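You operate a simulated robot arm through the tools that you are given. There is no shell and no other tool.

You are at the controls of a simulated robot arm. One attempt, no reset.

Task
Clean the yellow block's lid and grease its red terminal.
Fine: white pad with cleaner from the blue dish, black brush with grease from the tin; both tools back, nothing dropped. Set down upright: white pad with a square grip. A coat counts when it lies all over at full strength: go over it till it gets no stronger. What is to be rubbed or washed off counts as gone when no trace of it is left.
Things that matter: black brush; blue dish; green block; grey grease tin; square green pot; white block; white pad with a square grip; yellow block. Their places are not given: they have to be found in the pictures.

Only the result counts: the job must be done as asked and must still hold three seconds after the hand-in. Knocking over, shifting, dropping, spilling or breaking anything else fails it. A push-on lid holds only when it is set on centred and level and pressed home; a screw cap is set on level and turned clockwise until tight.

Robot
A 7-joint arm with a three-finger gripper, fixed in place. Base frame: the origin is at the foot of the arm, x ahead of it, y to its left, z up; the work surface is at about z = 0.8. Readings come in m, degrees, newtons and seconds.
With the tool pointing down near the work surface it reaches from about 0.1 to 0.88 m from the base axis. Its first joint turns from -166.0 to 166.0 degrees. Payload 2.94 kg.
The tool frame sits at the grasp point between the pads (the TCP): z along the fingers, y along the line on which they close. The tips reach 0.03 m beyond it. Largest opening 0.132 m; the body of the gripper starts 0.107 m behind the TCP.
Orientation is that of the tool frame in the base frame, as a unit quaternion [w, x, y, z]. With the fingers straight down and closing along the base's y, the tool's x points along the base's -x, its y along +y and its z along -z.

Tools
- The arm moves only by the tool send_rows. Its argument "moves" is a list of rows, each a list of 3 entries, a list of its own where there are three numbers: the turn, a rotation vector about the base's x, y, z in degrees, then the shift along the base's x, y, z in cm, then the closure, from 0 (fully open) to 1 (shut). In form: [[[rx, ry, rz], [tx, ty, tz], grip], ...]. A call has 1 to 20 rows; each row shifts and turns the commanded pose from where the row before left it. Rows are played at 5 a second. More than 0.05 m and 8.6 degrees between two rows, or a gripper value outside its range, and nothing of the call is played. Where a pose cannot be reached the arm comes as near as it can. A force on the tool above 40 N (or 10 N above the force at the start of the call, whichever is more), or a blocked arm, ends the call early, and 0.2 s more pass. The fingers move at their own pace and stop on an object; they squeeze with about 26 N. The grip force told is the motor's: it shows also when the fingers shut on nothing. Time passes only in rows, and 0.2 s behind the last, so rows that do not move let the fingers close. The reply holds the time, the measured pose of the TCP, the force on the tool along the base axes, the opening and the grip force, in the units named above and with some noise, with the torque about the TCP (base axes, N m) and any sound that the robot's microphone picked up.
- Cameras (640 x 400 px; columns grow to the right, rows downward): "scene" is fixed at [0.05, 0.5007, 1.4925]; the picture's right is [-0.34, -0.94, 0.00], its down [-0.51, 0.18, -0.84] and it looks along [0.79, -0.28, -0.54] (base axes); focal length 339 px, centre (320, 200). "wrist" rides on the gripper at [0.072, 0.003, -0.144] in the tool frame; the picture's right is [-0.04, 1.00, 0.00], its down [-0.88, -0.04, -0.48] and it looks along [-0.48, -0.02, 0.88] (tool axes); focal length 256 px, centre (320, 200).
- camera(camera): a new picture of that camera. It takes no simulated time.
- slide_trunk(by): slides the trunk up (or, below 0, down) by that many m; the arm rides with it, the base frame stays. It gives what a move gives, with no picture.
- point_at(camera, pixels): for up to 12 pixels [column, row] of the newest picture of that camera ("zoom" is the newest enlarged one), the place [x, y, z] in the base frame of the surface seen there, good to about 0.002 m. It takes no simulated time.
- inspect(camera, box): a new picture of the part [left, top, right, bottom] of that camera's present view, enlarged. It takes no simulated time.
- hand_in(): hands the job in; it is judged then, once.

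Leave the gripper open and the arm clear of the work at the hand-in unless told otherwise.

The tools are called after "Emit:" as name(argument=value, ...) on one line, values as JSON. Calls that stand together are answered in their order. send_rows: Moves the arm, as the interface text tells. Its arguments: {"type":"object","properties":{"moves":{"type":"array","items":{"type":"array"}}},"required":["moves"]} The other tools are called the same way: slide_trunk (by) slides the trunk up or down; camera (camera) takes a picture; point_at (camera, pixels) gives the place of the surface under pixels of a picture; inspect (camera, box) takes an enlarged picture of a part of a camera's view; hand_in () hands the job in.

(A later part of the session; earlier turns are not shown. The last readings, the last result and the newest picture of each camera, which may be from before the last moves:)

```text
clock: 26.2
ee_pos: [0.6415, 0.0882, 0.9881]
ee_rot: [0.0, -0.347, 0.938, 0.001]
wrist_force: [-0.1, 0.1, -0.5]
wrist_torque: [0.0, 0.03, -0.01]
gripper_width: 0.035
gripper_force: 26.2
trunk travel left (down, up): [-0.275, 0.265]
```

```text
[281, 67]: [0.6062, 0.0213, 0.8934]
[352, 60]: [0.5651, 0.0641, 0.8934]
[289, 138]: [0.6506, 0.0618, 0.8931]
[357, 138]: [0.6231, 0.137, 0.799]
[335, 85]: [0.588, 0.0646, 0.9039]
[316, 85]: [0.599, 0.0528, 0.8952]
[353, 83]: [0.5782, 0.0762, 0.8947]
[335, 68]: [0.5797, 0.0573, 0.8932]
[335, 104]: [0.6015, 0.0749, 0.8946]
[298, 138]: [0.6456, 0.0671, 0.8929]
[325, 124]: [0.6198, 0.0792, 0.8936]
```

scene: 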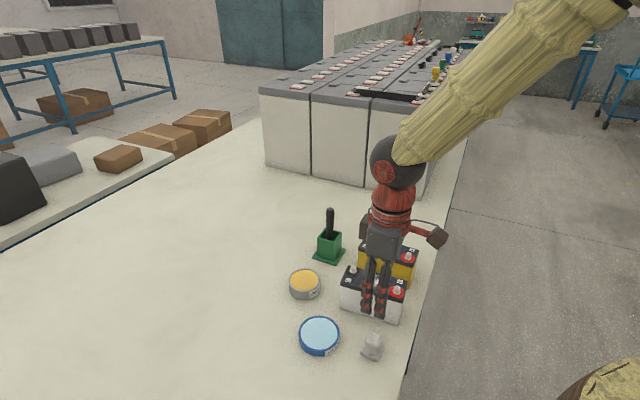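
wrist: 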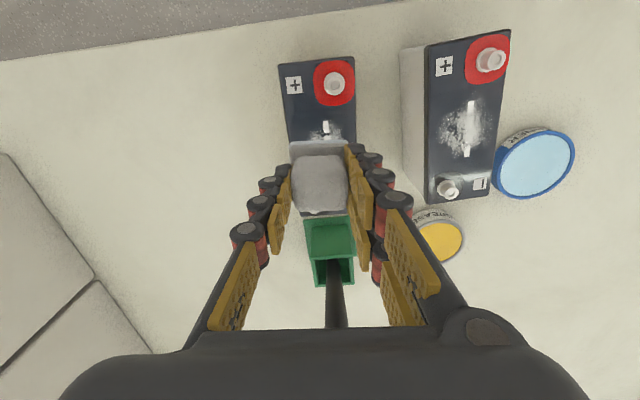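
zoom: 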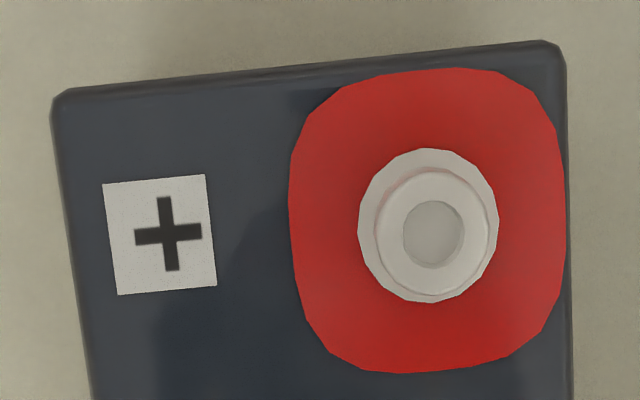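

The lid's axis is at 43.8°, the red patch begins at u ≈ +40 mm, so the pad centre must stay within ±18 mm along u. I'll lower the pad onto the lid centre in small steps.

Emit:
send_rows(moves=[[[0, 0, 1], [0, 0, -0.5], 1.0], [[0, 0, 1], [0, 0, -1.0], 1.0], [[0, 0, 0], [0, 0, -1.2], 1.0], [[0, 0, 0], [0, 0, -1.0], 1.0], [[0, 0, 0], [0, 0, -0.5], 1.0], [[0, 0, 0], [0, 0, -0.3], 1.0], [[0, 0, 0], [0, 0, -0.2], 1.0], [[0, 0, 0], [0, 0, -0.1], 1.0], [[0, 0, 0], [0, 0, -0.1], 1.0], [[0, 0, 0], [0, 0, 0], 1.0]])

Emit:
camera(camera="wrist")

Emit:
inspect(camera="scene", box=[340, 190, 440, 290])

```text
clock: 28.4
ee_pos: [0.6411, 0.0892, 0.9401]
ee_rot: [0.0, -0.363, 0.932, -0.001]
wrist_force: [0.1, 0.9, -0.3]
wrist_torque: [-0.02, 0.02, 0.0]
gripper_width: 0.0352
gripper_force: 25.6
trunk travel left (down, up): [-0.275, 0.265]
```

```text
taken
```

wrist: 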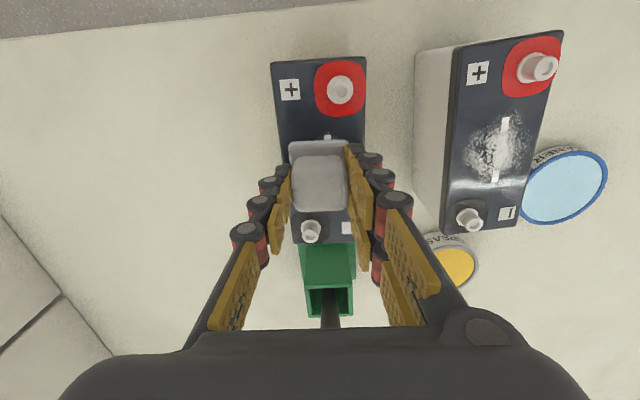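

```text
4.00 times, centred on (390, 240) of scene
```

zoom: 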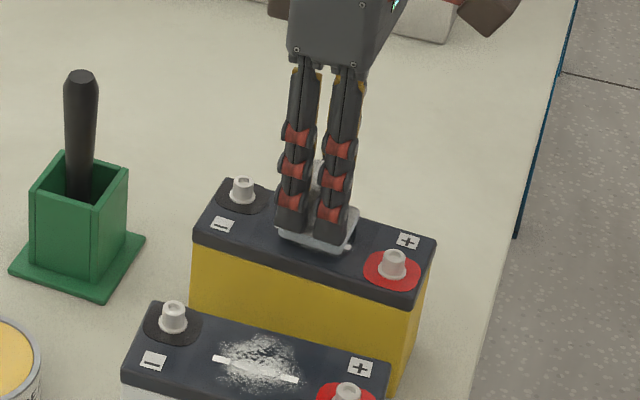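

Not yet touching (force about 0). Lowering 1 mm at a time.

Emit:
send_rows(moves=[[[0, 0, 0], [0, 0, -0.1], 1.0], [[0, 0, 0], [0, 0, -0.1], 1.0], [[0, 0, 0], [0, 0, 0], 1.0]])

```text
clock: 29.2
ee_pos: [0.6424, 0.0894, 0.9381]
ee_rot: [-0.001, -0.363, 0.932, 0.0]
wrist_force: [-0.3, -0.1, -0.7]
wrist_torque: [0.01, 0.0, 0.0]
gripper_width: 0.0349
gripper_force: 26.3
trunk travel left (down, up): [-0.275, 0.265]
```

Still no contact at 0.938. Two more millimetres.

Emit:
send_rows(moves=[[[0, 0, 0], [0, 0, -0.1], 1.0], [[0, 0, 0], [0, 0, -0.1], 1.0], [[0, 0, 0], [0, 0, 0], 1.0]])

```text
clock: 30.0
ee_pos: [0.6423, 0.0895, 0.9373]
ee_rot: [0.001, -0.363, 0.932, 0.0]
wrist_force: [-1.9, -1.6, 13.0]
wrist_torque: [-0.05, 0.23, -0.04]
gripper_width: 0.035
gripper_force: 26.2
trunk travel left (down, up): [-0.275, 0.265]
```

Contact: 13 N at 0.937. I'll ease up 0.5 mm and make strokes along the lid's long axis: +13 mm, −26 mm, +13 mm.

Emit:
send_rows(moves=[[[0, 0, 0], [0, 0, 0.05], 1.0], [[0, 0, 0], [-0.31, -0.3, 0], 1.0], [[0, 0, 0], [-0.31, -0.3, 0], 1.0], [[0, 0, 0], [-0.31, -0.3, 0], 1.0], [[0, 0, 0], [0.31, 0.3, 0], 1.0], [[0, 0, 0], [0.31, 0.3, 0], 1.0], [[0, 0, 0], [0.31, 0.3, 0], 1.0], [[0, 0, 0], [0.31, 0.3, 0], 1.0], [[0, 0, 0], [0.31, 0.3, 0], 1.0], [[0, 0, 0], [0.31, 0.3, 0], 1.0], [[0, 0, 0], [0, 0, 0], 1.0]])

Emit:
camera(camera="wrist")

Emit:
inspect(camera="scene", box=[340, 190, 440, 290])

```text
clock: 32.4
ee_pos: [0.6506, 0.0977, 0.9381]
ee_rot: [0.0, -0.362, 0.932, 0.001]
wrist_force: [-6.5, -4.8, 16.6]
wrist_torque: [-0.12, 0.26, -0.01]
gripper_width: 0.0352
gripper_force: 26.2
trunk travel left (down, up): [-0.275, 0.265]
```

```text
taken
```

wrist: 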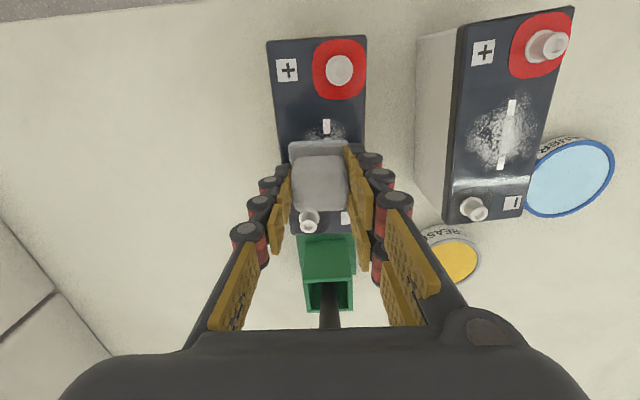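

```text
4.00 times, centred on (390, 240) of scene
```

zoom: 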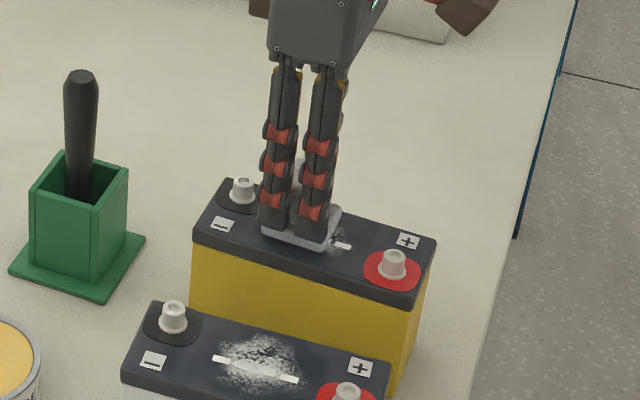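

Force rose to about 17 N with 8 N of drag; that's more than I want. I'll ease up 0.8 mm and look at the lid.

Emit:
send_rows(moves=[[[0, 0, 0], [0, 0, 0.08], 1.0], [[0, 0, 0], [0, 0, 0], 1.0]])

Emit:
inspect(camera="wrist", box=[265, 35, 375, 150])

```text
clock: 33.0
ee_pos: [0.6493, 0.098, 0.9367]
ee_rot: [0.0, -0.362, 0.932, 0.0]
wrist_force: [-4.6, -1.2, 10.3]
wrist_torque: [0.0, 0.15, 0.03]
gripper_width: 0.0352
gripper_force: 25.9
trunk travel left (down, up): [-0.275, 0.265]
```

```text
3.48 times, centred on (320, 92) of wrist
```

zoom: 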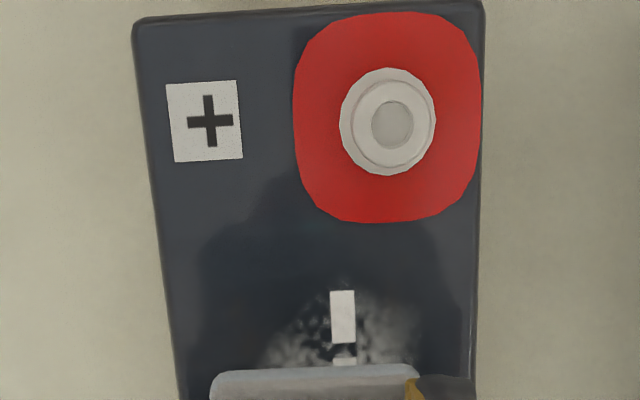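

The stain near the + end has faded but is still there; the white rectangle is a printed mark. More strokes, two full cycles along u.

Emit:
send_rows(moves=[[[0, 0, 0], [-0.35, -0.335, 0], 1.0], [[0, 0, 0], [-0.35, -0.335, 0], 1.0], [[0, 0, 0], [-0.35, -0.335, 0], 1.0], [[0, 0, 0], [-0.35, -0.335, 0], 1.0], [[0, 0, 0], [-0.35, -0.335, 0], 1.0], [[0, 0, 0], [-0.2, -0.19, 0], 1.0], [[0, 0, 0], [0.35, 0.335, 0], 1.0], [[0, 0, 0], [0.35, 0.335, 0], 1.0], [[0, 0, 0], [0.35, 0.335, 0], 1.0], [[0, 0, 0], [0.35, 0.335, 0], 1.0], [[0, 0, 0], [0.35, 0.335, 0], 1.0], [[0, 0, 0], [0.2, 0.19, 0], 1.0], [[0, 0, 0], [0, 0, 0], 1.0]])

Emit:
inspect(camera="wrist", box=[265, 35, 375, 150])

Emit:
inspect(camera="scene", box=[340, 190, 440, 290])

```text
clock: 35.8
ee_pos: [0.6513, 0.0982, 0.937]
ee_rot: [0.0, -0.363, 0.932, 0.0]
wrist_force: [-0.5, -2.0, 4.6]
wrist_torque: [-0.04, 0.05, 0.0]
gripper_width: 0.035
gripper_force: 26.4
trunk travel left (down, up): [-0.275, 0.265]
```

```text
3.48 times, centred on (320, 92) of wrist
```

zoom: 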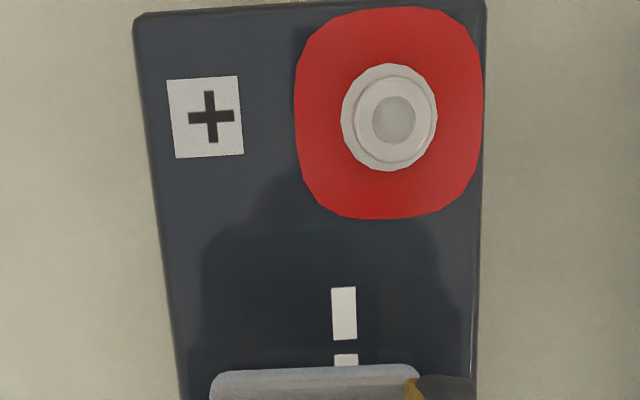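

```text
4.00 times, centred on (390, 240) of scene
```

zoom: 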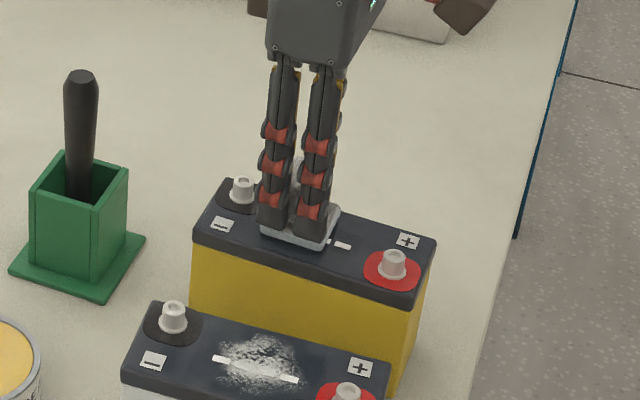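

The exposed area near the + end is now clean. I'll shift to v ≈ −3 mm and stroke, then to v ≈ +12 mm and stroke.

Emit:
send_rows(moves=[[[0, 0, 0], [-0.31, 0.325, 0], 1.0], [[0, 0, 0], [-0.31, 0.325, 0], 1.0], [[0, 0, 0], [-0.35, -0.335, 0], 1.0], [[0, 0, 0], [-0.35, -0.335, 0], 1.0], [[0, 0, 0], [-0.35, -0.335, 0], 1.0], [[0, 0, 0], [-0.35, -0.335, 0], 1.0], [[0, 0, 0], [-0.35, -0.335, 0], 1.0], [[0, 0, 0], [0.35, 0.335, 0], 1.0], [[0, 0, 0], [0.35, 0.335, 0], 1.0], [[0, 0, 0], [0.35, 0.335, 0], 1.0], [[0, 0, 0], [0.35, 0.335, 0], 1.0], [[0, 0, 0], [0.35, 0.335, 0], 1.0], [[0, 0, 0], [0, 0, 0], 1.0]])

Emit:
inspect(camera="scene", box=[340, 190, 440, 290])

```text
clock: 38.6
ee_pos: [0.6445, 0.1039, 0.9375]
ee_rot: [0.0, -0.363, 0.932, -0.001]
wrist_force: [-1.5, -0.7, 4.0]
wrist_torque: [-0.04, 0.08, 0.02]
gripper_width: 0.0352
gripper_force: 25.7
trunk travel left (down, up): [-0.275, 0.265]
```

```text
4.00 times, centred on (390, 240) of scene
```

zoom: 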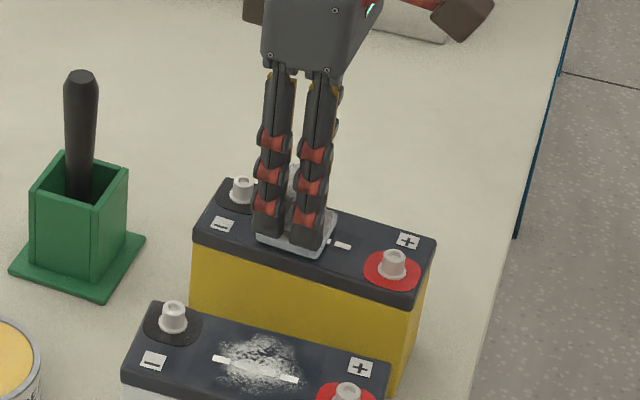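

Now to the far side, v ≈ +12 mm, with strokes along u.

Emit:
send_rows(moves=[[[0, 0, 0], [0.35, -0.365, 0], 1.0], [[0, 0, 0], [0.35, -0.365, 0], 1.0], [[0, 0, 0], [0.35, -0.365, 0], 1.0], [[0, 0, 0], [-0.35, -0.335, 0], 1.0], [[0, 0, 0], [-0.35, -0.335, 0], 1.0], [[0, 0, 0], [-0.35, -0.335, 0], 1.0], [[0, 0, 0], [-0.35, -0.335, 0], 1.0], [[0, 0, 0], [-0.35, -0.335, 0], 1.0], [[0, 0, 0], [0.35, 0.335, 0], 1.0], [[0, 0, 0], [0.35, 0.335, 0], 1.0], [[0, 0, 0], [0.35, 0.335, 0], 1.0], [[0, 0, 0], [0.35, 0.335, 0], 1.0], [[0, 0, 0], [0.35, 0.335, 0], 1.0], [[0, 0, 0], [0, 0, 0], 1.0]])

Emit:
inspect(camera="scene", box=[340, 190, 440, 290])

Emit:
inspect(camera="wrist", box=[240, 20, 420, 260])

```text
clock: 41.6
ee_pos: [0.6557, 0.0936, 0.9381]
ee_rot: [0.001, -0.362, 0.932, 0.0]
wrist_force: [0.1, -0.9, 0.9]
wrist_torque: [-0.02, 0.01, 0.01]
gripper_width: 0.035
gripper_force: 26.0
trunk travel left (down, up): [-0.275, 0.265]
```

```text
4.00 times, centred on (390, 240) of scene
```

zoom: 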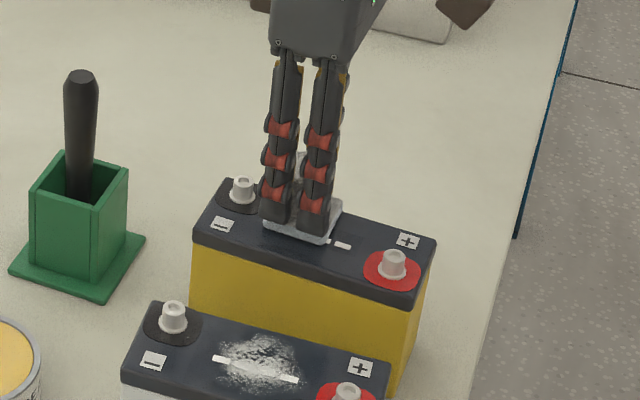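

```text
1.67 times, centred on (330, 140) of wrist
```

zoom: 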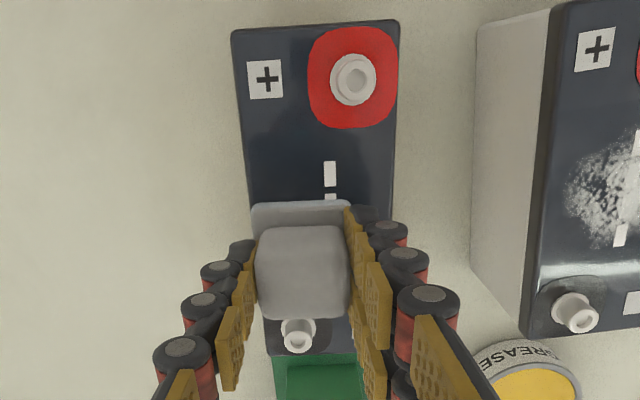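

The contact has become light. I'll lift 5 cm and inspect the whole lid.

Emit:
send_rows(moves=[[[0, 0, 0], [0, 0, 0.3], 1.0], [[0, 0, 0], [0, 0, 0.7], 1.0], [[0, 0, 0], [0, 0, 1.0], 1.0], [[0, 0, 0], [0, 0, 1.5], 1.0], [[0, 0, 0], [0, 0, 1.0], 1.0], [[0, 0, 0], [0, 0, 0.5], 1.0], [[0, 0, 0], [0, 0, 0], 1.0]])

Emit:
inspect(camera="scene", box=[355, 228, 425, 272])

Emit:
inspect(camera="wrist", box=[240, 20, 420, 260])

```text
clock: 43.2
ee_pos: [0.6545, 0.093, 0.9868]
ee_rot: [0.0, -0.363, 0.932, 0.0]
wrist_force: [0.1, -0.3, -1.0]
wrist_torque: [-0.01, 0.02, 0.0]
gripper_width: 0.0351
gripper_force: 25.9
trunk travel left (down, up): [-0.275, 0.265]
```

```text
9.09 times, centred on (390, 250) of scene
```

zoom: 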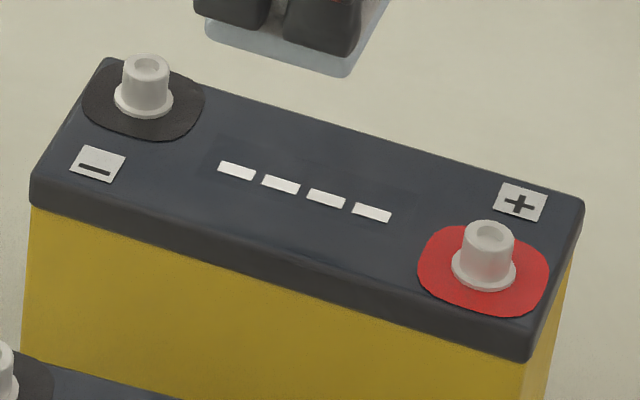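

```text
1.67 times, centred on (330, 140) of wrist
```

zoom: 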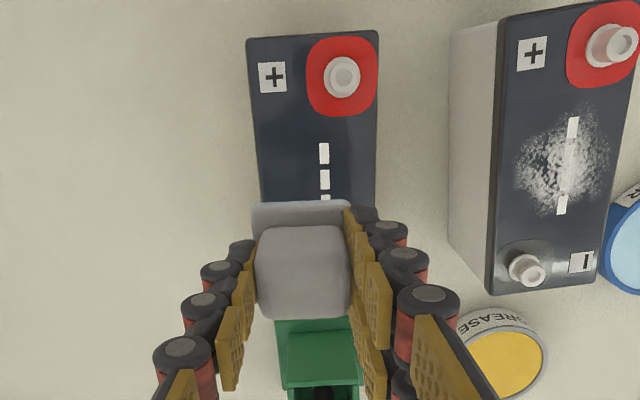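

The lid looks clean with only the four printed dashes left. I'll zoom in more to look for faint traces.

Emit:
inspect(camera="scene", box=[372, 236, 404, 256])

Emit:
inspect(camera="scene", box=[360, 230, 392, 250])

```text
16.00 times, centred on (388, 246) of scene
```

zoom: 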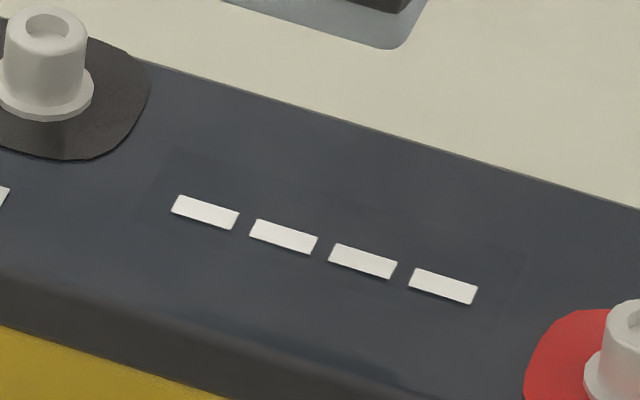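

```text
16.00 times, centred on (376, 240) of scene
```

zoom: 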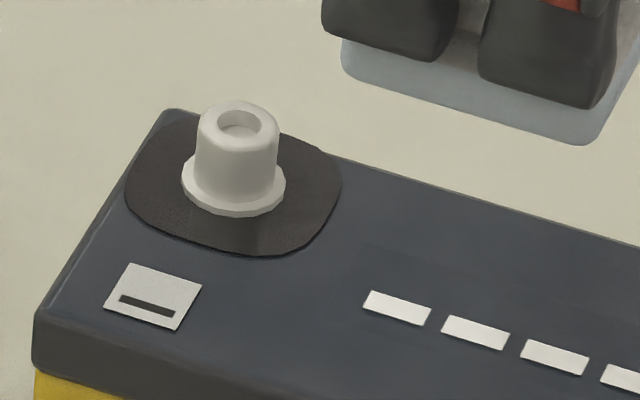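

Clean as far as I can see, only a faint rectangle around the dashes (likely part of the print area). To be safe I'll make a second full pass with a bit more pressure, starting at v ≈ +12.

Emit:
send_rows(moves=[[[0, 0, 0], [0, 0, -1.0], 1.0], [[0, 0, 0], [0, 0, -1.5], 1.0], [[0, 0, 0], [0, 0, -1.2], 1.0], [[0, 0, 0], [0, 0, -0.8], 1.0], [[0, 0, 0], [0, 0, -0.4], 1.0], [[0, 0, 0], [0, 0, -0.16], 1.0], [[0, 0, 0], [0, 0, 0], 1.0]])

```text
clock: 44.8
ee_pos: [0.6556, 0.0936, 0.9373]
ee_rot: [0.0, -0.363, 0.932, -0.001]
wrist_force: [-0.4, 0.4, 4.4]
wrist_torque: [-0.02, 0.07, -0.01]
gripper_width: 0.0348
gripper_force: 26.1
trunk travel left (down, up): [-0.275, 0.265]
```

4.4 N of contact. Now a serpentine: +27 mm along u, shift −8 mm in v, back, shift −8 mm.

Emit:
send_rows(moves=[[[0, 0, 0], [-0.34, -0.325, 0], 1.0], [[0, 0, 0], [-0.34, -0.325, 0], 1.0], [[0, 0, 0], [-0.34, -0.325, 0], 1.0], [[0, 0, 0], [-0.34, -0.325, 0], 1.0], [[0, 0, 0], [-0.34, -0.325, 0], 1.0], [[0, 0, 0], [-0.34, -0.325, 0], 1.0], [[0, 0, 0], [-0.28, 0.29, 0], 1.0], [[0, 0, 0], [-0.28, 0.29, 0], 1.0], [[0, 0, 0], [0.34, 0.325, 0], 1.0], [[0, 0, 0], [0.34, 0.325, 0], 1.0], [[0, 0, 0], [0.34, 0.325, 0], 1.0], [[0, 0, 0], [0.34, 0.325, 0], 1.0], [[0, 0, 0], [0.34, 0.325, 0], 1.0], [[0, 0, 0], [0.34, 0.325, 0], 1.0], [[0, 0, 0], [-0.28, 0.29, 0], 1.0], [[0, 0, 0], [-0.28, 0.29, 0], 1.0], [[0, 0, 0], [0, 0, 0], 1.0]])

```text
clock: 48.4
ee_pos: [0.6431, 0.1054, 0.9374]
ee_rot: [0.0, -0.363, 0.932, 0.0]
wrist_force: [2.9, -0.8, 6.4]
wrist_torque: [-0.03, -0.07, 0.0]
gripper_width: 0.035
gripper_force: 26.7
trunk travel left (down, up): [-0.275, 0.265]
```

Now the near row (v ≈ −5): stroke +27 mm and back, then diagonal back up to v ≈ +8.

Emit:
send_rows(moves=[[[0, 0, 0], [-0.34, -0.325, 0], 1.0], [[0, 0, 0], [-0.34, -0.325, 0], 1.0], [[0, 0, 0], [-0.34, -0.325, 0], 1.0], [[0, 0, 0], [-0.34, -0.325, 0], 1.0], [[0, 0, 0], [-0.34, -0.325, 0], 1.0], [[0, 0, 0], [-0.34, -0.325, 0], 1.0], [[0, 0, 0], [0.34, 0.325, 0], 1.0], [[0, 0, 0], [0.34, 0.325, 0], 1.0], [[0, 0, 0], [0.34, 0.325, 0], 1.0], [[0, 0, 0], [0.34, 0.325, 0], 1.0], [[0, 0, 0], [0.34, 0.325, 0], 1.0], [[0, 0, 0], [0.4, 0.38, 0], 1.0], [[0, 0, 0], [0.3, -0.31, 0], 1.0], [[0, 0, 0], [0.3, -0.31, 0], 1.0], [[0, 0, 0], [0.3, -0.31, 0], 1.0], [[0, 0, 0], [0.3, -0.31, 0], 1.0], [[0, 0, 0], [0, 0, 0], 1.0]])

```text
clock: 52.0
ee_pos: [0.6573, 0.0933, 0.9367]
ee_rot: [0.0, -0.363, 0.932, -0.001]
wrist_force: [-2.2, 2.8, 8.0]
wrist_torque: [0.15, 0.09, 0.01]
gripper_width: 0.035
gripper_force: 26.3
trunk travel left (down, up): [-0.275, 0.265]
```

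The second pass is done at about 8 N. I'll lift and inspect the lid once more.

Emit:
send_rows(moves=[[[0, 0, 0], [0, 0, 0.3], 1.0], [[0, 0, 0], [0, 0, 0.7], 1.0], [[0, 0, 0], [0, 0, 1.0], 1.0], [[0, 0, 0], [0, 0, 1.5], 1.0], [[0, 0, 0], [0, 0, 1.5], 1.0], [[0, 0, 0], [0, 0, 1.0], 1.0], [[0, 0, 0], [0, 0, 0.5], 1.0], [[0, 0, 0], [0, 0, 0], 1.0]])

Emit:
inspect(camera="scene", box=[355, 228, 425, 272])

Emit:
inspect(camera="scene", box=[372, 236, 404, 256])

Emit:
camera(camera="wrist")

```text
clock: 53.8
ee_pos: [0.6581, 0.0933, 1.0021]
ee_rot: [0.001, -0.363, 0.932, 0.0]
wrist_force: [-0.2, 0.0, -1.4]
wrist_torque: [-0.01, -0.02, 0.01]
gripper_width: 0.0352
gripper_force: 26.2
trunk travel left (down, up): [-0.275, 0.265]
```

```text
9.09 times, centred on (390, 250) of scene
```

zoom: 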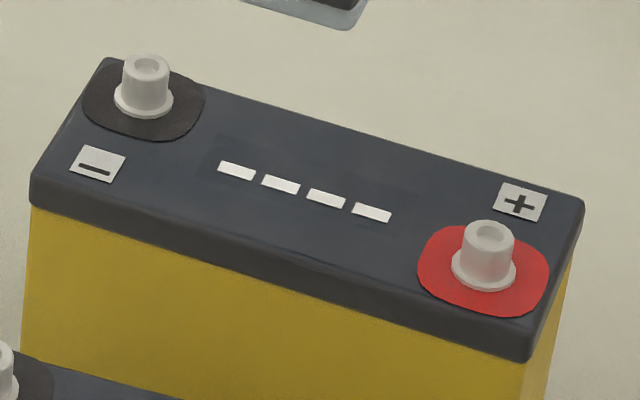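

```text
16.00 times, centred on (388, 246) of scene
```

zoom: 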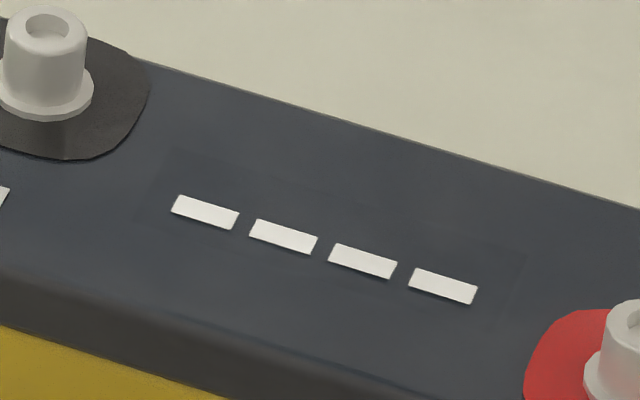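

```text
taken
```

wrist: 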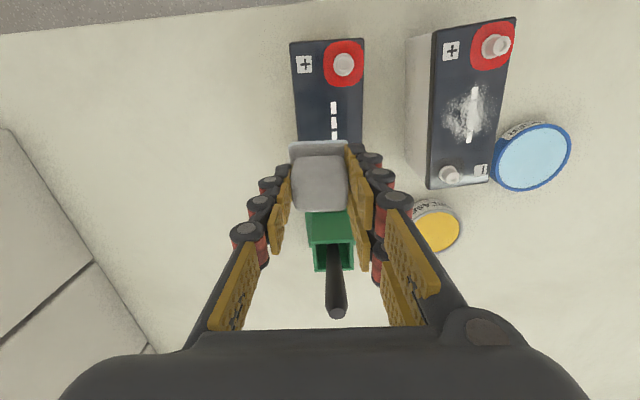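

The lid is clean; the faint rectangle is unchanged, so it belongs to the print. The block hasn't moved. Now I'll carry the pad back above its original place (0.437, 0.238).

Emit:
send_rows(moves=[[[0, 0, 0], [-0.44, 0.29, 0], 1.0], [[0, 0, 0], [-0.88, 0.58, 0], 1.0], [[0, 0, 0], [-1.33, 0.87, 0], 1.0], [[0, 0, 0], [-1.77, 1.16, 0], 1.0], [[0, 0, 0], [-1.99, 1.31, 0], 1.0], [[0, 0, 0], [-1.99, 1.31, 0], 1.0], [[0, 0, 0], [-1.99, 1.31, 0], 1.0], [[0, 0, 0], [-1.99, 1.31, 0], 1.0], [[0, 0, 0], [-1.99, 1.31, 0], 1.0], [[0, 0, 0], [-1.99, 1.31, 0], 1.0], [[0, 0, 0], [-1.77, 1.16, 0], 1.0], [[0, 0, 0], [-1.55, 1.02, 0], 1.0], [[0, 0, 0], [-1.33, 0.87, 0], 1.0], [[0, 0, 0], [-0.88, 0.58, 0], 1.0], [[0, 0, 0], [-0.22, 0.15, 0], 1.0], [[0, 0, 0], [0, 0, 0], 1.0]])

Emit:
camera(camera="wrist")

Emit:
camera(camera="scene")

```text
clock: 57.2
ee_pos: [0.435, 0.2384, 1.0012]
ee_rot: [-0.001, -0.363, 0.932, 0.0]
wrist_force: [0.5, -0.3, -1.3]
wrist_torque: [0.0, -0.02, 0.02]
gripper_width: 0.0349
gripper_force: 25.8
trunk travel left (down, up): [-0.275, 0.265]
```

```text
taken
```

wrist: 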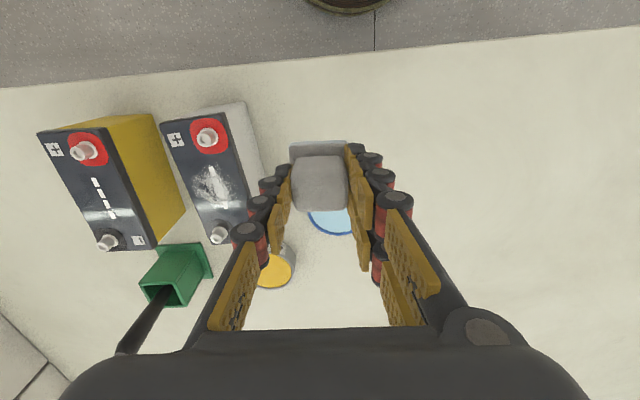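

```text
taken
```

scene: 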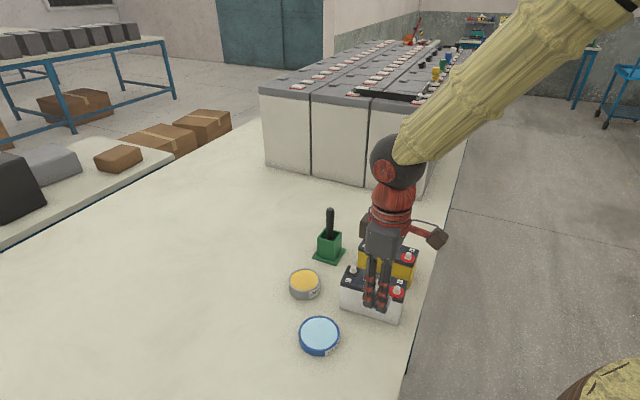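

Over the original spot. I'll descend to just above the table.

Emit:
send_rows(moves=[[[0, 0, 0], [0.1, 0, -0.5], 1.0], [[0, 0, 0], [0, 0, -1.5], 1.0], [[0, 0, 0], [0, 0, -2.5], 1.0], [[0, 0, 0], [0, 0, -2.5], 1.0], [[0, 0, 0], [0, 0, -2.5], 1.0], [[0, 0, 0], [0, 0, -2.0], 1.0], [[0, 0, 0], [0, 0, -1.5], 1.0], [[0, 0, 0], [0, 0, -1.0], 1.0], [[0, 0, 0], [0, 0, -0.7], 1.0], [[0, 0, 0], [0, 0, -0.4], 1.0], [[0, 0, 0], [0, 0, -0.2], 1.0], [[0, 0, 0], [0, 0, -0.2], 1.0], [[0, 0, 0], [0, 0, 0], 1.0]])

```text
clock: 60.0
ee_pos: [0.4368, 0.2388, 0.8465]
ee_rot: [0.0, -0.363, 0.932, 0.0]
wrist_force: [-0.3, 0.4, -0.1]
wrist_torque: [-0.03, 0.0, 0.01]
gripper_width: 0.035
gripper_force: 25.8
trunk travel left (down, up): [-0.275, 0.265]
```

No contact yet at 0.8465; lowering in 1 mm steps.

Emit:
send_rows(moves=[[[0, 0, 0], [0, 0, -0.1], 1.0], [[0, 0, 0], [0, 0, -0.1], 1.0], [[0, 0, 0], [0, 0, -0.1], 1.0], [[0, 0, 0], [0, 0, 0], 1.0]])

```text
clock: 61.0
ee_pos: [0.4365, 0.2383, 0.8446]
ee_rot: [0.001, -0.363, 0.932, 0.0]
wrist_force: [0.4, 0.3, -1.6]
wrist_torque: [-0.01, 0.04, 0.0]
gripper_width: 0.0348
gripper_force: 26.0
trunk travel left (down, up): [-0.275, 0.265]
```

Emit:
send_rows(moves=[[[0, 0, 0], [0, 0, -0.06], 1.0], [[0, 0, 0], [0, 0, -0.06], 1.0], [[0, 0, 0], [0, 0, 0], 1.0]])

Emit:
inspect(camera="scene", box=[340, 310, 404, 370])

```text
clock: 61.8
ee_pos: [0.4374, 0.239, 0.8429]
ee_rot: [0.0, -0.362, 0.932, -0.001]
wrist_force: [-2.9, 0.1, 5.3]
wrist_torque: [0.0, 0.1, 0.0]
gripper_width: 0.0349
gripper_force: 25.6
trunk travel left (down, up): [-0.275, 0.265]
```

```text
6.67 times, centred on (372, 340) of scene
```

zoom: 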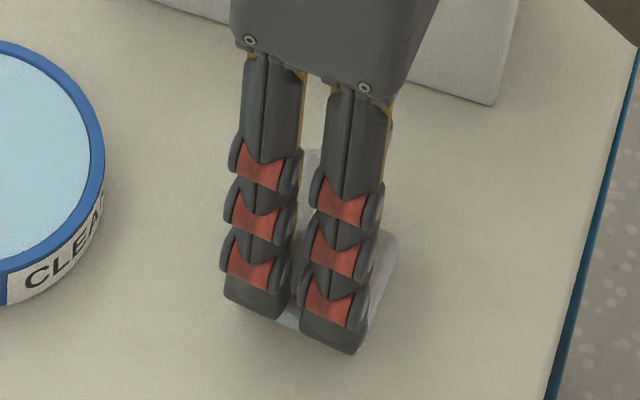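

The pad stands on the table (5 N). I'll ease up slightly, open the fingers, and lift straight up.

Emit:
send_rows(moves=[[[0, 0, 0], [0, 0, 0.04], 1.0], [[0, 0, 0], [0, 0, 0], 0.8], [[0, 0, 0], [0, 0, 0], 0.7], [[0, 0, 0], [0, 0, 0], 0.6], [[0, 0, 0], [0, 0, 0], 0.5], [[0, 0, 0], [0, 0, 0], 0.5], [[0, 0, 0], [0, 0, 1.0], 0.5], [[0, 0, 0], [0, 0, 2.0], 0.5], [[0, 0, 0], [0, 0, 3.0], 0.5], [[0, 0, 0], [0, 0, 4.0], 0.5], [[0, 0, 0], [0, 0, 4.0], 0.5], [[0, 0, 0], [0, 0, 3.0], 0.5], [[0, 0, 0], [0, 0, 0], 0.5]])

Emit:
camera(camera="wrist")

Emit:
inspect(camera="scene", box=[280, 200, 440, 370])

```text
clock: 64.6
ee_pos: [0.4357, 0.2389, 1.0137]
ee_rot: [0.0, -0.363, 0.932, 0.0]
wrist_force: [0.6, -0.8, -1.0]
wrist_torque: [0.02, 0.0, -0.01]
gripper_width: 0.066
gripper_force: 0.0
trunk travel left (down, up): [-0.275, 0.265]
```

```text
taken
```

wrist: 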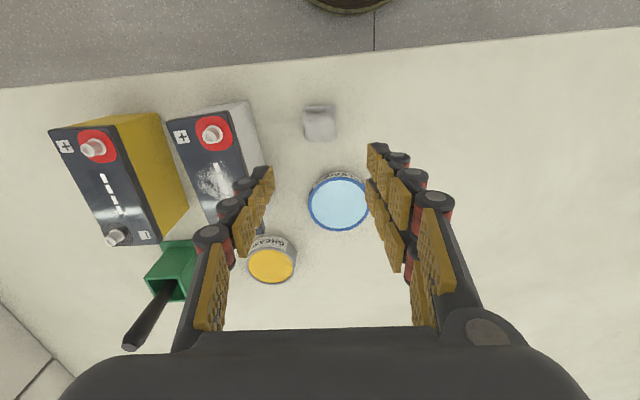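

```text
2.35 times, centred on (360, 285) of scene
```

zoom: 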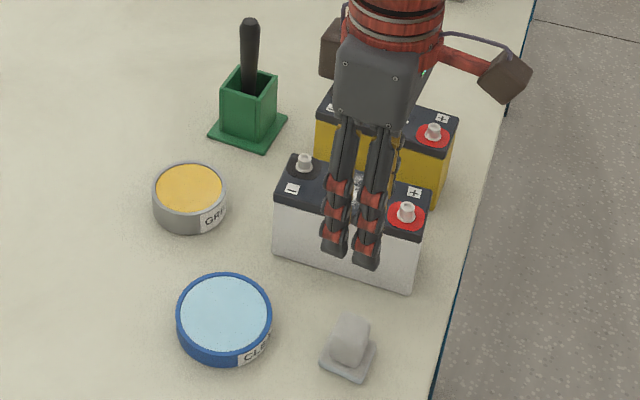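

The pad is upright back at its place. Next the brush: rise to z ≈ 1.08 and move over the pot at (0.768, 0.2127).

Emit:
send_rows(moves=[[[0, 0, 0], [0.5, 0, 3.5], 0.5], [[0, 0, 0], [2.0, -0.16, 3.0], 0.5], [[0, 0, 0], [3.5, -0.3, 0.2], 0.5], [[0, 0, 0], [4.2, -0.34, 0], 0.5], [[0, 0, 0], [4.4, -0.35, 0], 0.5], [[0, 0, 0], [4.4, -0.35, 0], 0.5], [[0, 0, 0], [4.4, -0.35, 0], 0.5], [[0, 0, 0], [4.2, -0.35, 0], 0.5], [[0, 0, 0], [3.0, -0.3, 0], 0.5], [[0, 0, 0], [1.7, -0.1, 0], 0.5], [[0, 0, 0], [0.9, 0, 0], 0.5], [[0, 0, 0], [0, 0, 0], 0.5]])

Emit:
camera(camera="wrist")

Emit:
camera(camera="scene")

```text
clock: 67.2
ee_pos: [0.7699, 0.2138, 1.0805]
ee_rot: [0.001, -0.363, 0.932, 0.0]
wrist_force: [0.1, -0.7, -0.1]
wrist_torque: [0.0, -0.02, 0.0]
gripper_width: 0.066
gripper_force: 0.0
trunk travel left (down, up): [-0.275, 0.265]
```

```text
taken
```

wrist: 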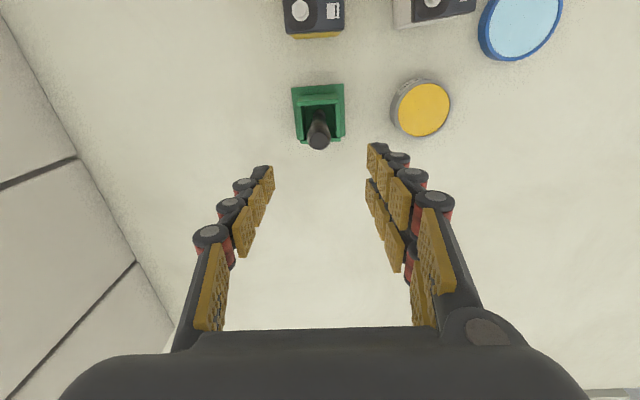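

```text
taken
```

scene: 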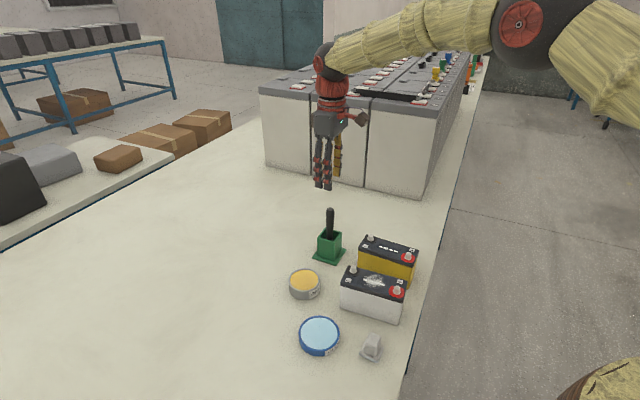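

The brush handle's top shows at (319,140) in the wrist view. I'll measure it.

Emit:
inspect(camera="wrist", box=[280, 75, 360, 155])

Emit:
point_at(camera="wrist", pixels=[[319, 141], [312, 135], [326, 135], [319, 148], [318, 128], [317, 120], [300, 112], [339, 110], [303, 140], [343, 138], [319, 115]])

```text
5.00 times, centred on (320, 115) of wrist
```

zoom: 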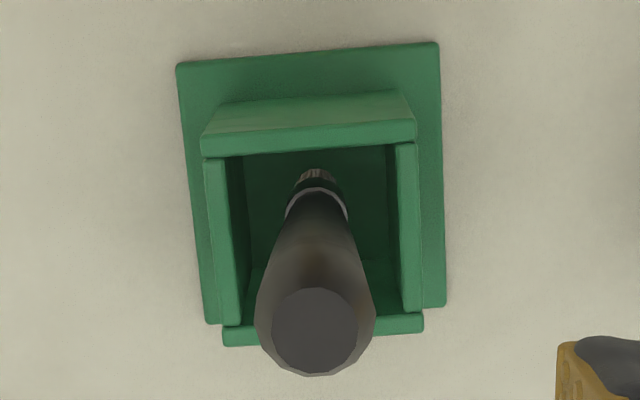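

```text
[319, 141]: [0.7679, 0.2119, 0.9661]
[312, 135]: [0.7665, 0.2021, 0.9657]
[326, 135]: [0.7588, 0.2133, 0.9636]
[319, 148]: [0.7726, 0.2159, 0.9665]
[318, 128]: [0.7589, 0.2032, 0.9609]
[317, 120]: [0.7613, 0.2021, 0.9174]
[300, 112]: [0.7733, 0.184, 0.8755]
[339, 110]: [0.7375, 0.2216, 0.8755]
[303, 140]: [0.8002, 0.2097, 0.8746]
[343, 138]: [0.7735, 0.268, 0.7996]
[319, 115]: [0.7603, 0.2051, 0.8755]
```

The handle is vertical at (0.768, 0.212), tapering from about 23 mm at the top. I'll align and descend to TCP z ≈ 0.925, keeping the tips above the pot's rim.

Emit:
send_rows(moves=[[[0, 0, 0], [-0.15, -0.15, -1.5], 0.5], [[0, 0, 0], [0, 0, -3.0], 0.5], [[0, 0, 0], [0, 0, -3.5], 0.5], [[0, 0, 0], [0, 0, -3.5], 0.5], [[0, 0, 0], [0, 0, -2.5], 0.5], [[0, 0, 0], [0, 0, -1.5], 0.5], [[0, 0, 0], [0, 0, 0], 0.5]])

Emit:
inspect(camera="wrist", box=[230, 80, 410, 220])

Emit:
inspect(camera="scene", box=[290, 160, 390, 270])

```text
clock: 68.8
ee_pos: [0.767, 0.2111, 0.9239]
ee_rot: [0.0, -0.363, 0.932, 0.0]
wrist_force: [0.5, -0.1, -0.1]
wrist_torque: [0.03, -0.02, 0.02]
gripper_width: 0.066
gripper_force: 0.0
trunk travel left (down, up): [-0.275, 0.265]
```

```text
2.86 times, centred on (320, 150) of wrist
```

zoom: 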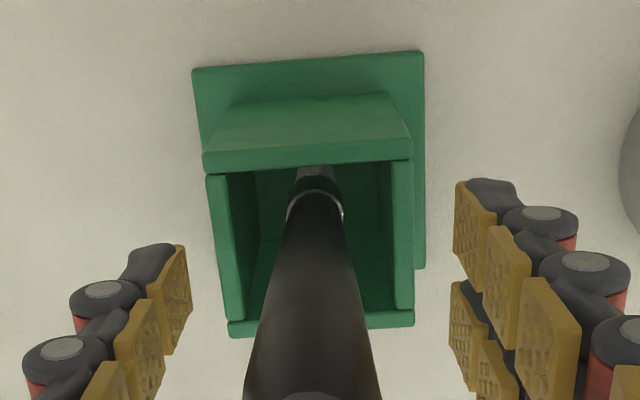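

```text
3.64 times, centred on (340, 215) of scene
```

zoom: 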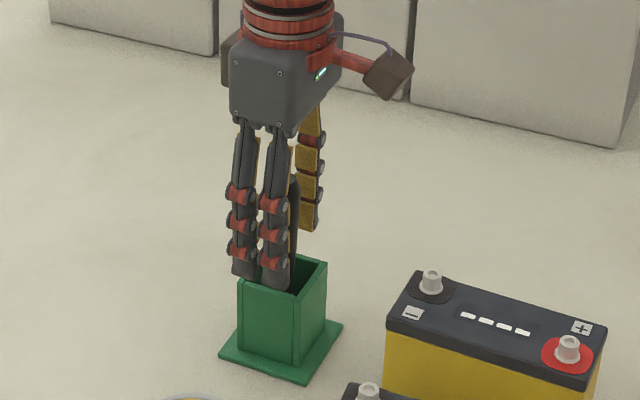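

The handle lies between the fingers, centred. Closing.

Emit:
send_rows(moves=[[[0, 0, 0], [0, 0, 0], 0.65], [[0, 0, 0], [0, 0, 0], 0.75], [[0, 0, 0], [0, 0, 0], 0.85], [[0, 0, 0], [0, 0, 0], 1.0], [[0, 0, 0], [0, 0, 0], 1.0], [[0, 0, 0], [0, 0, 0], 1.0], [[0, 0, 0], [0, 0, 0], 1.0]])

Emit:
inspect(camera="wrist", box=[230, 80, 410, 260])

```text
clock: 70.4
ee_pos: [0.7676, 0.2116, 0.9252]
ee_rot: [0.0, -0.362, 0.932, 0.0]
wrist_force: [-0.4, 1.0, -0.2]
wrist_torque: [0.01, 0.01, 0.0]
gripper_width: 0.0213
gripper_force: 26.4
trunk travel left (down, up): [-0.275, 0.265]
```

```text
2.22 times, centred on (320, 170) of wrist
```

zoom: 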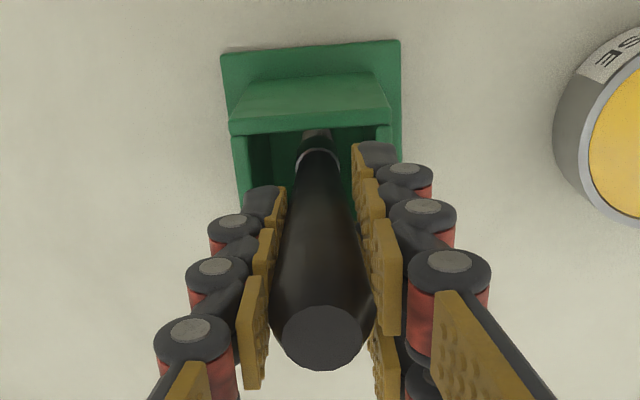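

Gripped at 21 mm. I'll lift gently and check that the brush comes along and the pot stays.

Emit:
send_rows(moves=[[[0, 0, 0], [0, 0, 0.2], 1.0], [[0, 0, 0], [0, 0, 0.3], 1.0], [[0, 0, 0], [0, 0, 0.5], 1.0], [[0, 0, 0], [0, 0, 0.7], 1.0], [[0, 0, 0], [0, 0, 0.5], 1.0], [[0, 0, 0], [0, 0, 0.3], 1.0], [[0, 0, 0], [0, 0, 0], 1.0]])

Emit:
inspect(camera="wrist", box=[230, 80, 410, 260])

Emit:
inspect(camera="scene", box=[290, 160, 390, 270])

```text
clock: 72.0
ee_pos: [0.768, 0.2116, 0.9501]
ee_rot: [-0.001, -0.363, 0.932, -0.001]
wrist_force: [-0.4, 0.1, -0.2]
wrist_torque: [0.0, 0.0, -0.03]
gripper_width: 0.0215
gripper_force: 25.9
trunk travel left (down, up): [-0.275, 0.265]
```

```text
2.22 times, centred on (320, 170) of wrist
```

zoom: 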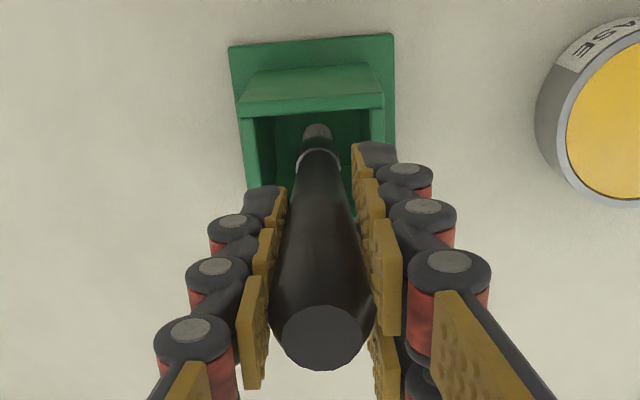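

```text
3.64 times, centred on (340, 215) of scene
```

zoom: 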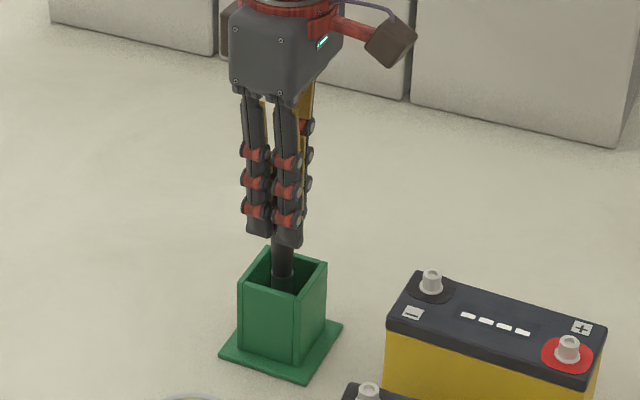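

The brush comes along cleanly. I'll raise it clear of the pot.

Emit:
send_rows(moves=[[[0, 0, 0], [0, 0, 0.5], 1.0], [[0, 0, 0], [0, 0, 1.0], 1.0], [[0, 0, 0], [0, 0, 1.5], 1.0], [[0, 0, 0], [0, 0, 1.5], 1.0], [[0, 0, 0], [0, 0, 1.5], 1.0], [[0, 0, 0], [0, 0, 1.5], 1.0], [[0, 0, 0], [0, 0, 1.0], 1.0], [[0, 0, 0], [0, 0, 0.5], 1.0], [[0, 0, 0], [0, 0, 0], 1.0]])

Emit:
camera(camera="wrist")

Emit:
inspect(camera="scene", box=[290, 150, 390, 270])

```text
clock: 74.0
ee_pos: [0.7679, 0.2118, 1.0394]
ee_rot: [0.0, -0.363, 0.932, 0.0]
wrist_force: [0.6, -0.6, -0.3]
wrist_torque: [0.01, 0.02, -0.04]
gripper_width: 0.0214
gripper_force: 25.4
trunk travel left (down, up): [-0.275, 0.265]
```

```text
taken
```

wrist: 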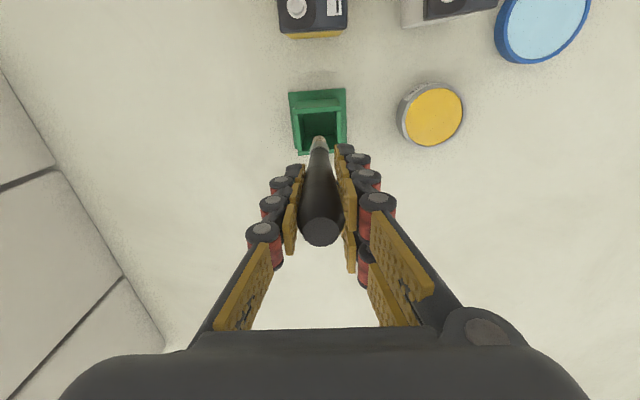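

```text
3.33 times, centred on (340, 210) of scene
```

zoom: 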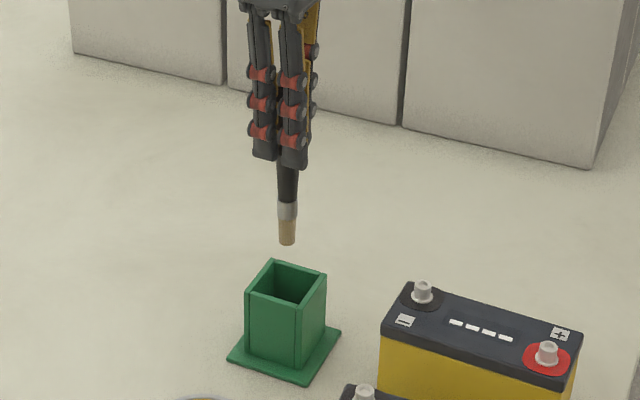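

The brush is clear. I'll measure where its bristle tip is relative to the TCP.

Emit:
point_at(camera="zoom", pixels=[[287, 241], [287, 230], [280, 235], [294, 235], [288, 205], [288, 215]])

Emit:
inspect(camera="scene", box=[310, 195, 350, 235])

```text
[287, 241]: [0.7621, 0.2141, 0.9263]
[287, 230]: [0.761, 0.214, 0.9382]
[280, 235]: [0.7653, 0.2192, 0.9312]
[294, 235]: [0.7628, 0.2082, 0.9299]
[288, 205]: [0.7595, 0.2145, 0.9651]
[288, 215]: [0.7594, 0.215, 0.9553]
```

```text
10.00 times, centred on (330, 215) of scene
```

zoom: 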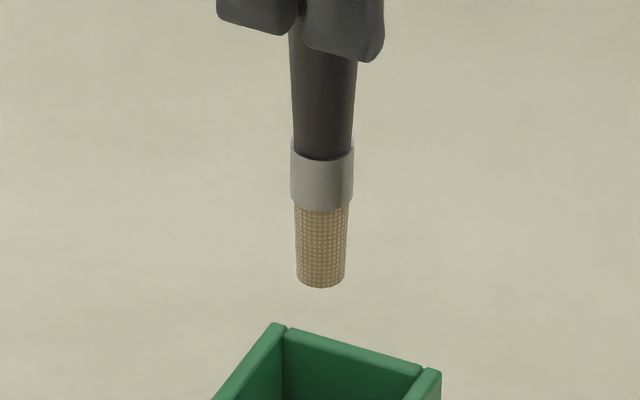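

The bristle tip is about 115 mm below the TCP and directly under it. Now I'll measure the tin precisely.

Emit:
camera(camera="wrist")

Emit:
point_at(camera="wrist", pixels=[[433, 116], [406, 118], [460, 114], [431, 92], [435, 142], [400, 120], [465, 112], [320, 135]])

Emit:
inspect(camera="scene", box=[280, 260, 330, 305])

```text
taken
```

wrist: 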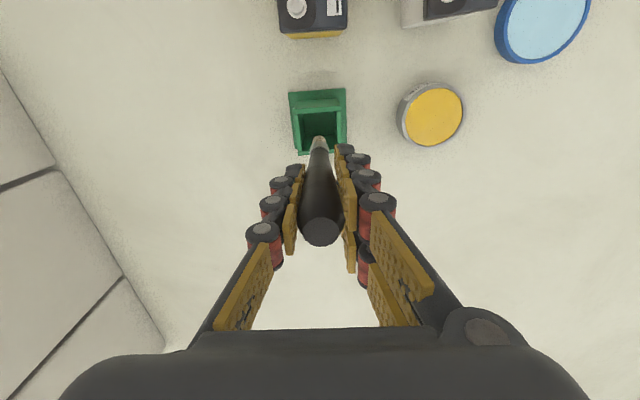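

```text
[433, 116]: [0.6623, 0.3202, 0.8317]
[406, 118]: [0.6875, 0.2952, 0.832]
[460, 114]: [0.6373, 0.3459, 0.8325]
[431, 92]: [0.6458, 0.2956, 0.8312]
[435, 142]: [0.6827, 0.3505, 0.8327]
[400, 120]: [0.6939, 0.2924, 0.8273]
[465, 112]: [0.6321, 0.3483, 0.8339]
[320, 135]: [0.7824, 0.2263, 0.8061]
```

```text
8.89 times, centred on (305, 282) of scene
```

zoom: 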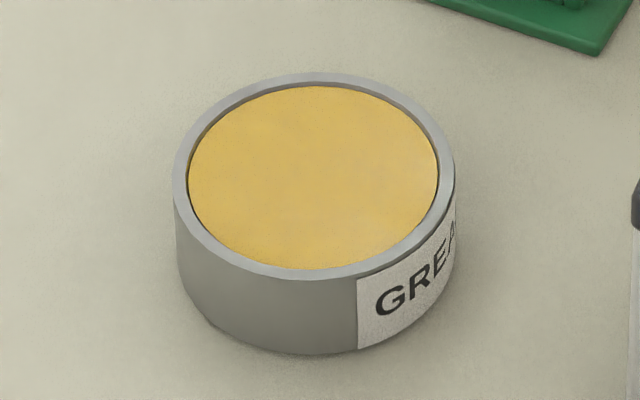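

Tin centre ≈ (0.6625, 0.321), grease surface z ≈ 0.832, inner radius ≈ 35 mm. I'll carry the brush over it.

Emit:
send_rows(moves=[[[0, 0, 0], [-0.4, 0.4, 0], 1.0], [[0, 0, 0], [-0.9, 0.95, 0], 1.0], [[0, 0, 0], [-1.4, 1.45, 0], 1.0], [[0, 0, 0], [-1.7, 1.75, 0], 1.0], [[0, 0, 0], [-1.9, 2.0, 0], 1.0], [[0, 0, 0], [-1.7, 1.75, 0], 1.0], [[0, 0, 0], [-1.3, 1.4, 0], 1.0], [[0, 0, 0], [-0.85, 0.87, 0], 1.0], [[0, 0, 0], [-0.4, 0.4, 0], 1.0], [[0, 0, 0], [0, 0, 0], 1.0]])

Emit:
inspect(camera="scene", box=[260, 190, 360, 310])

Emit:
camera(camera="wrist")

```text
clock: 76.2
ee_pos: [0.6622, 0.3211, 1.0402]
ee_rot: [-0.001, -0.362, 0.932, 0.001]
wrist_force: [-0.4, -1.2, 0.3]
wrist_torque: [-0.01, -0.03, -0.02]
gripper_width: 0.0214
gripper_force: 26.0
trunk travel left (down, up): [-0.275, 0.265]
```

```text
3.33 times, centred on (310, 250) of scene
```

zoom: 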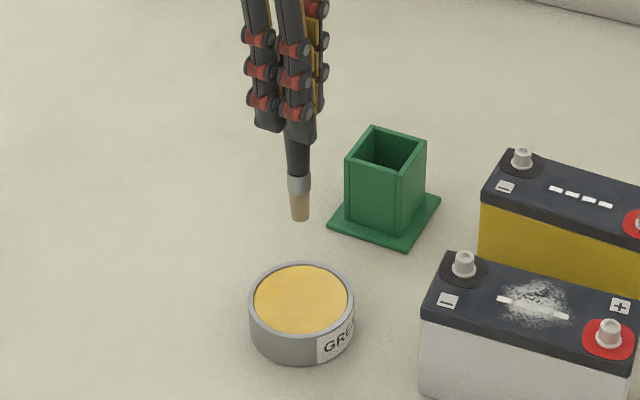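

```text
taken
```

wrist: 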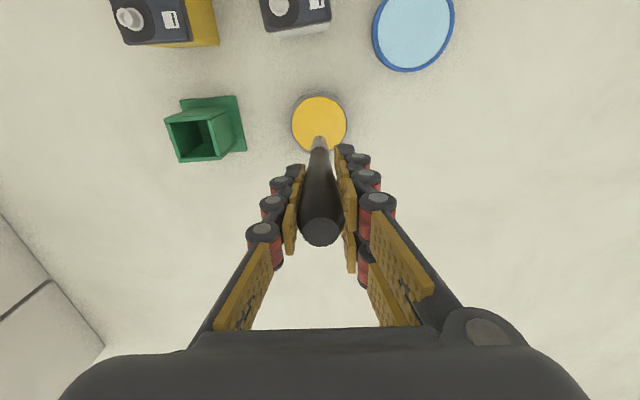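

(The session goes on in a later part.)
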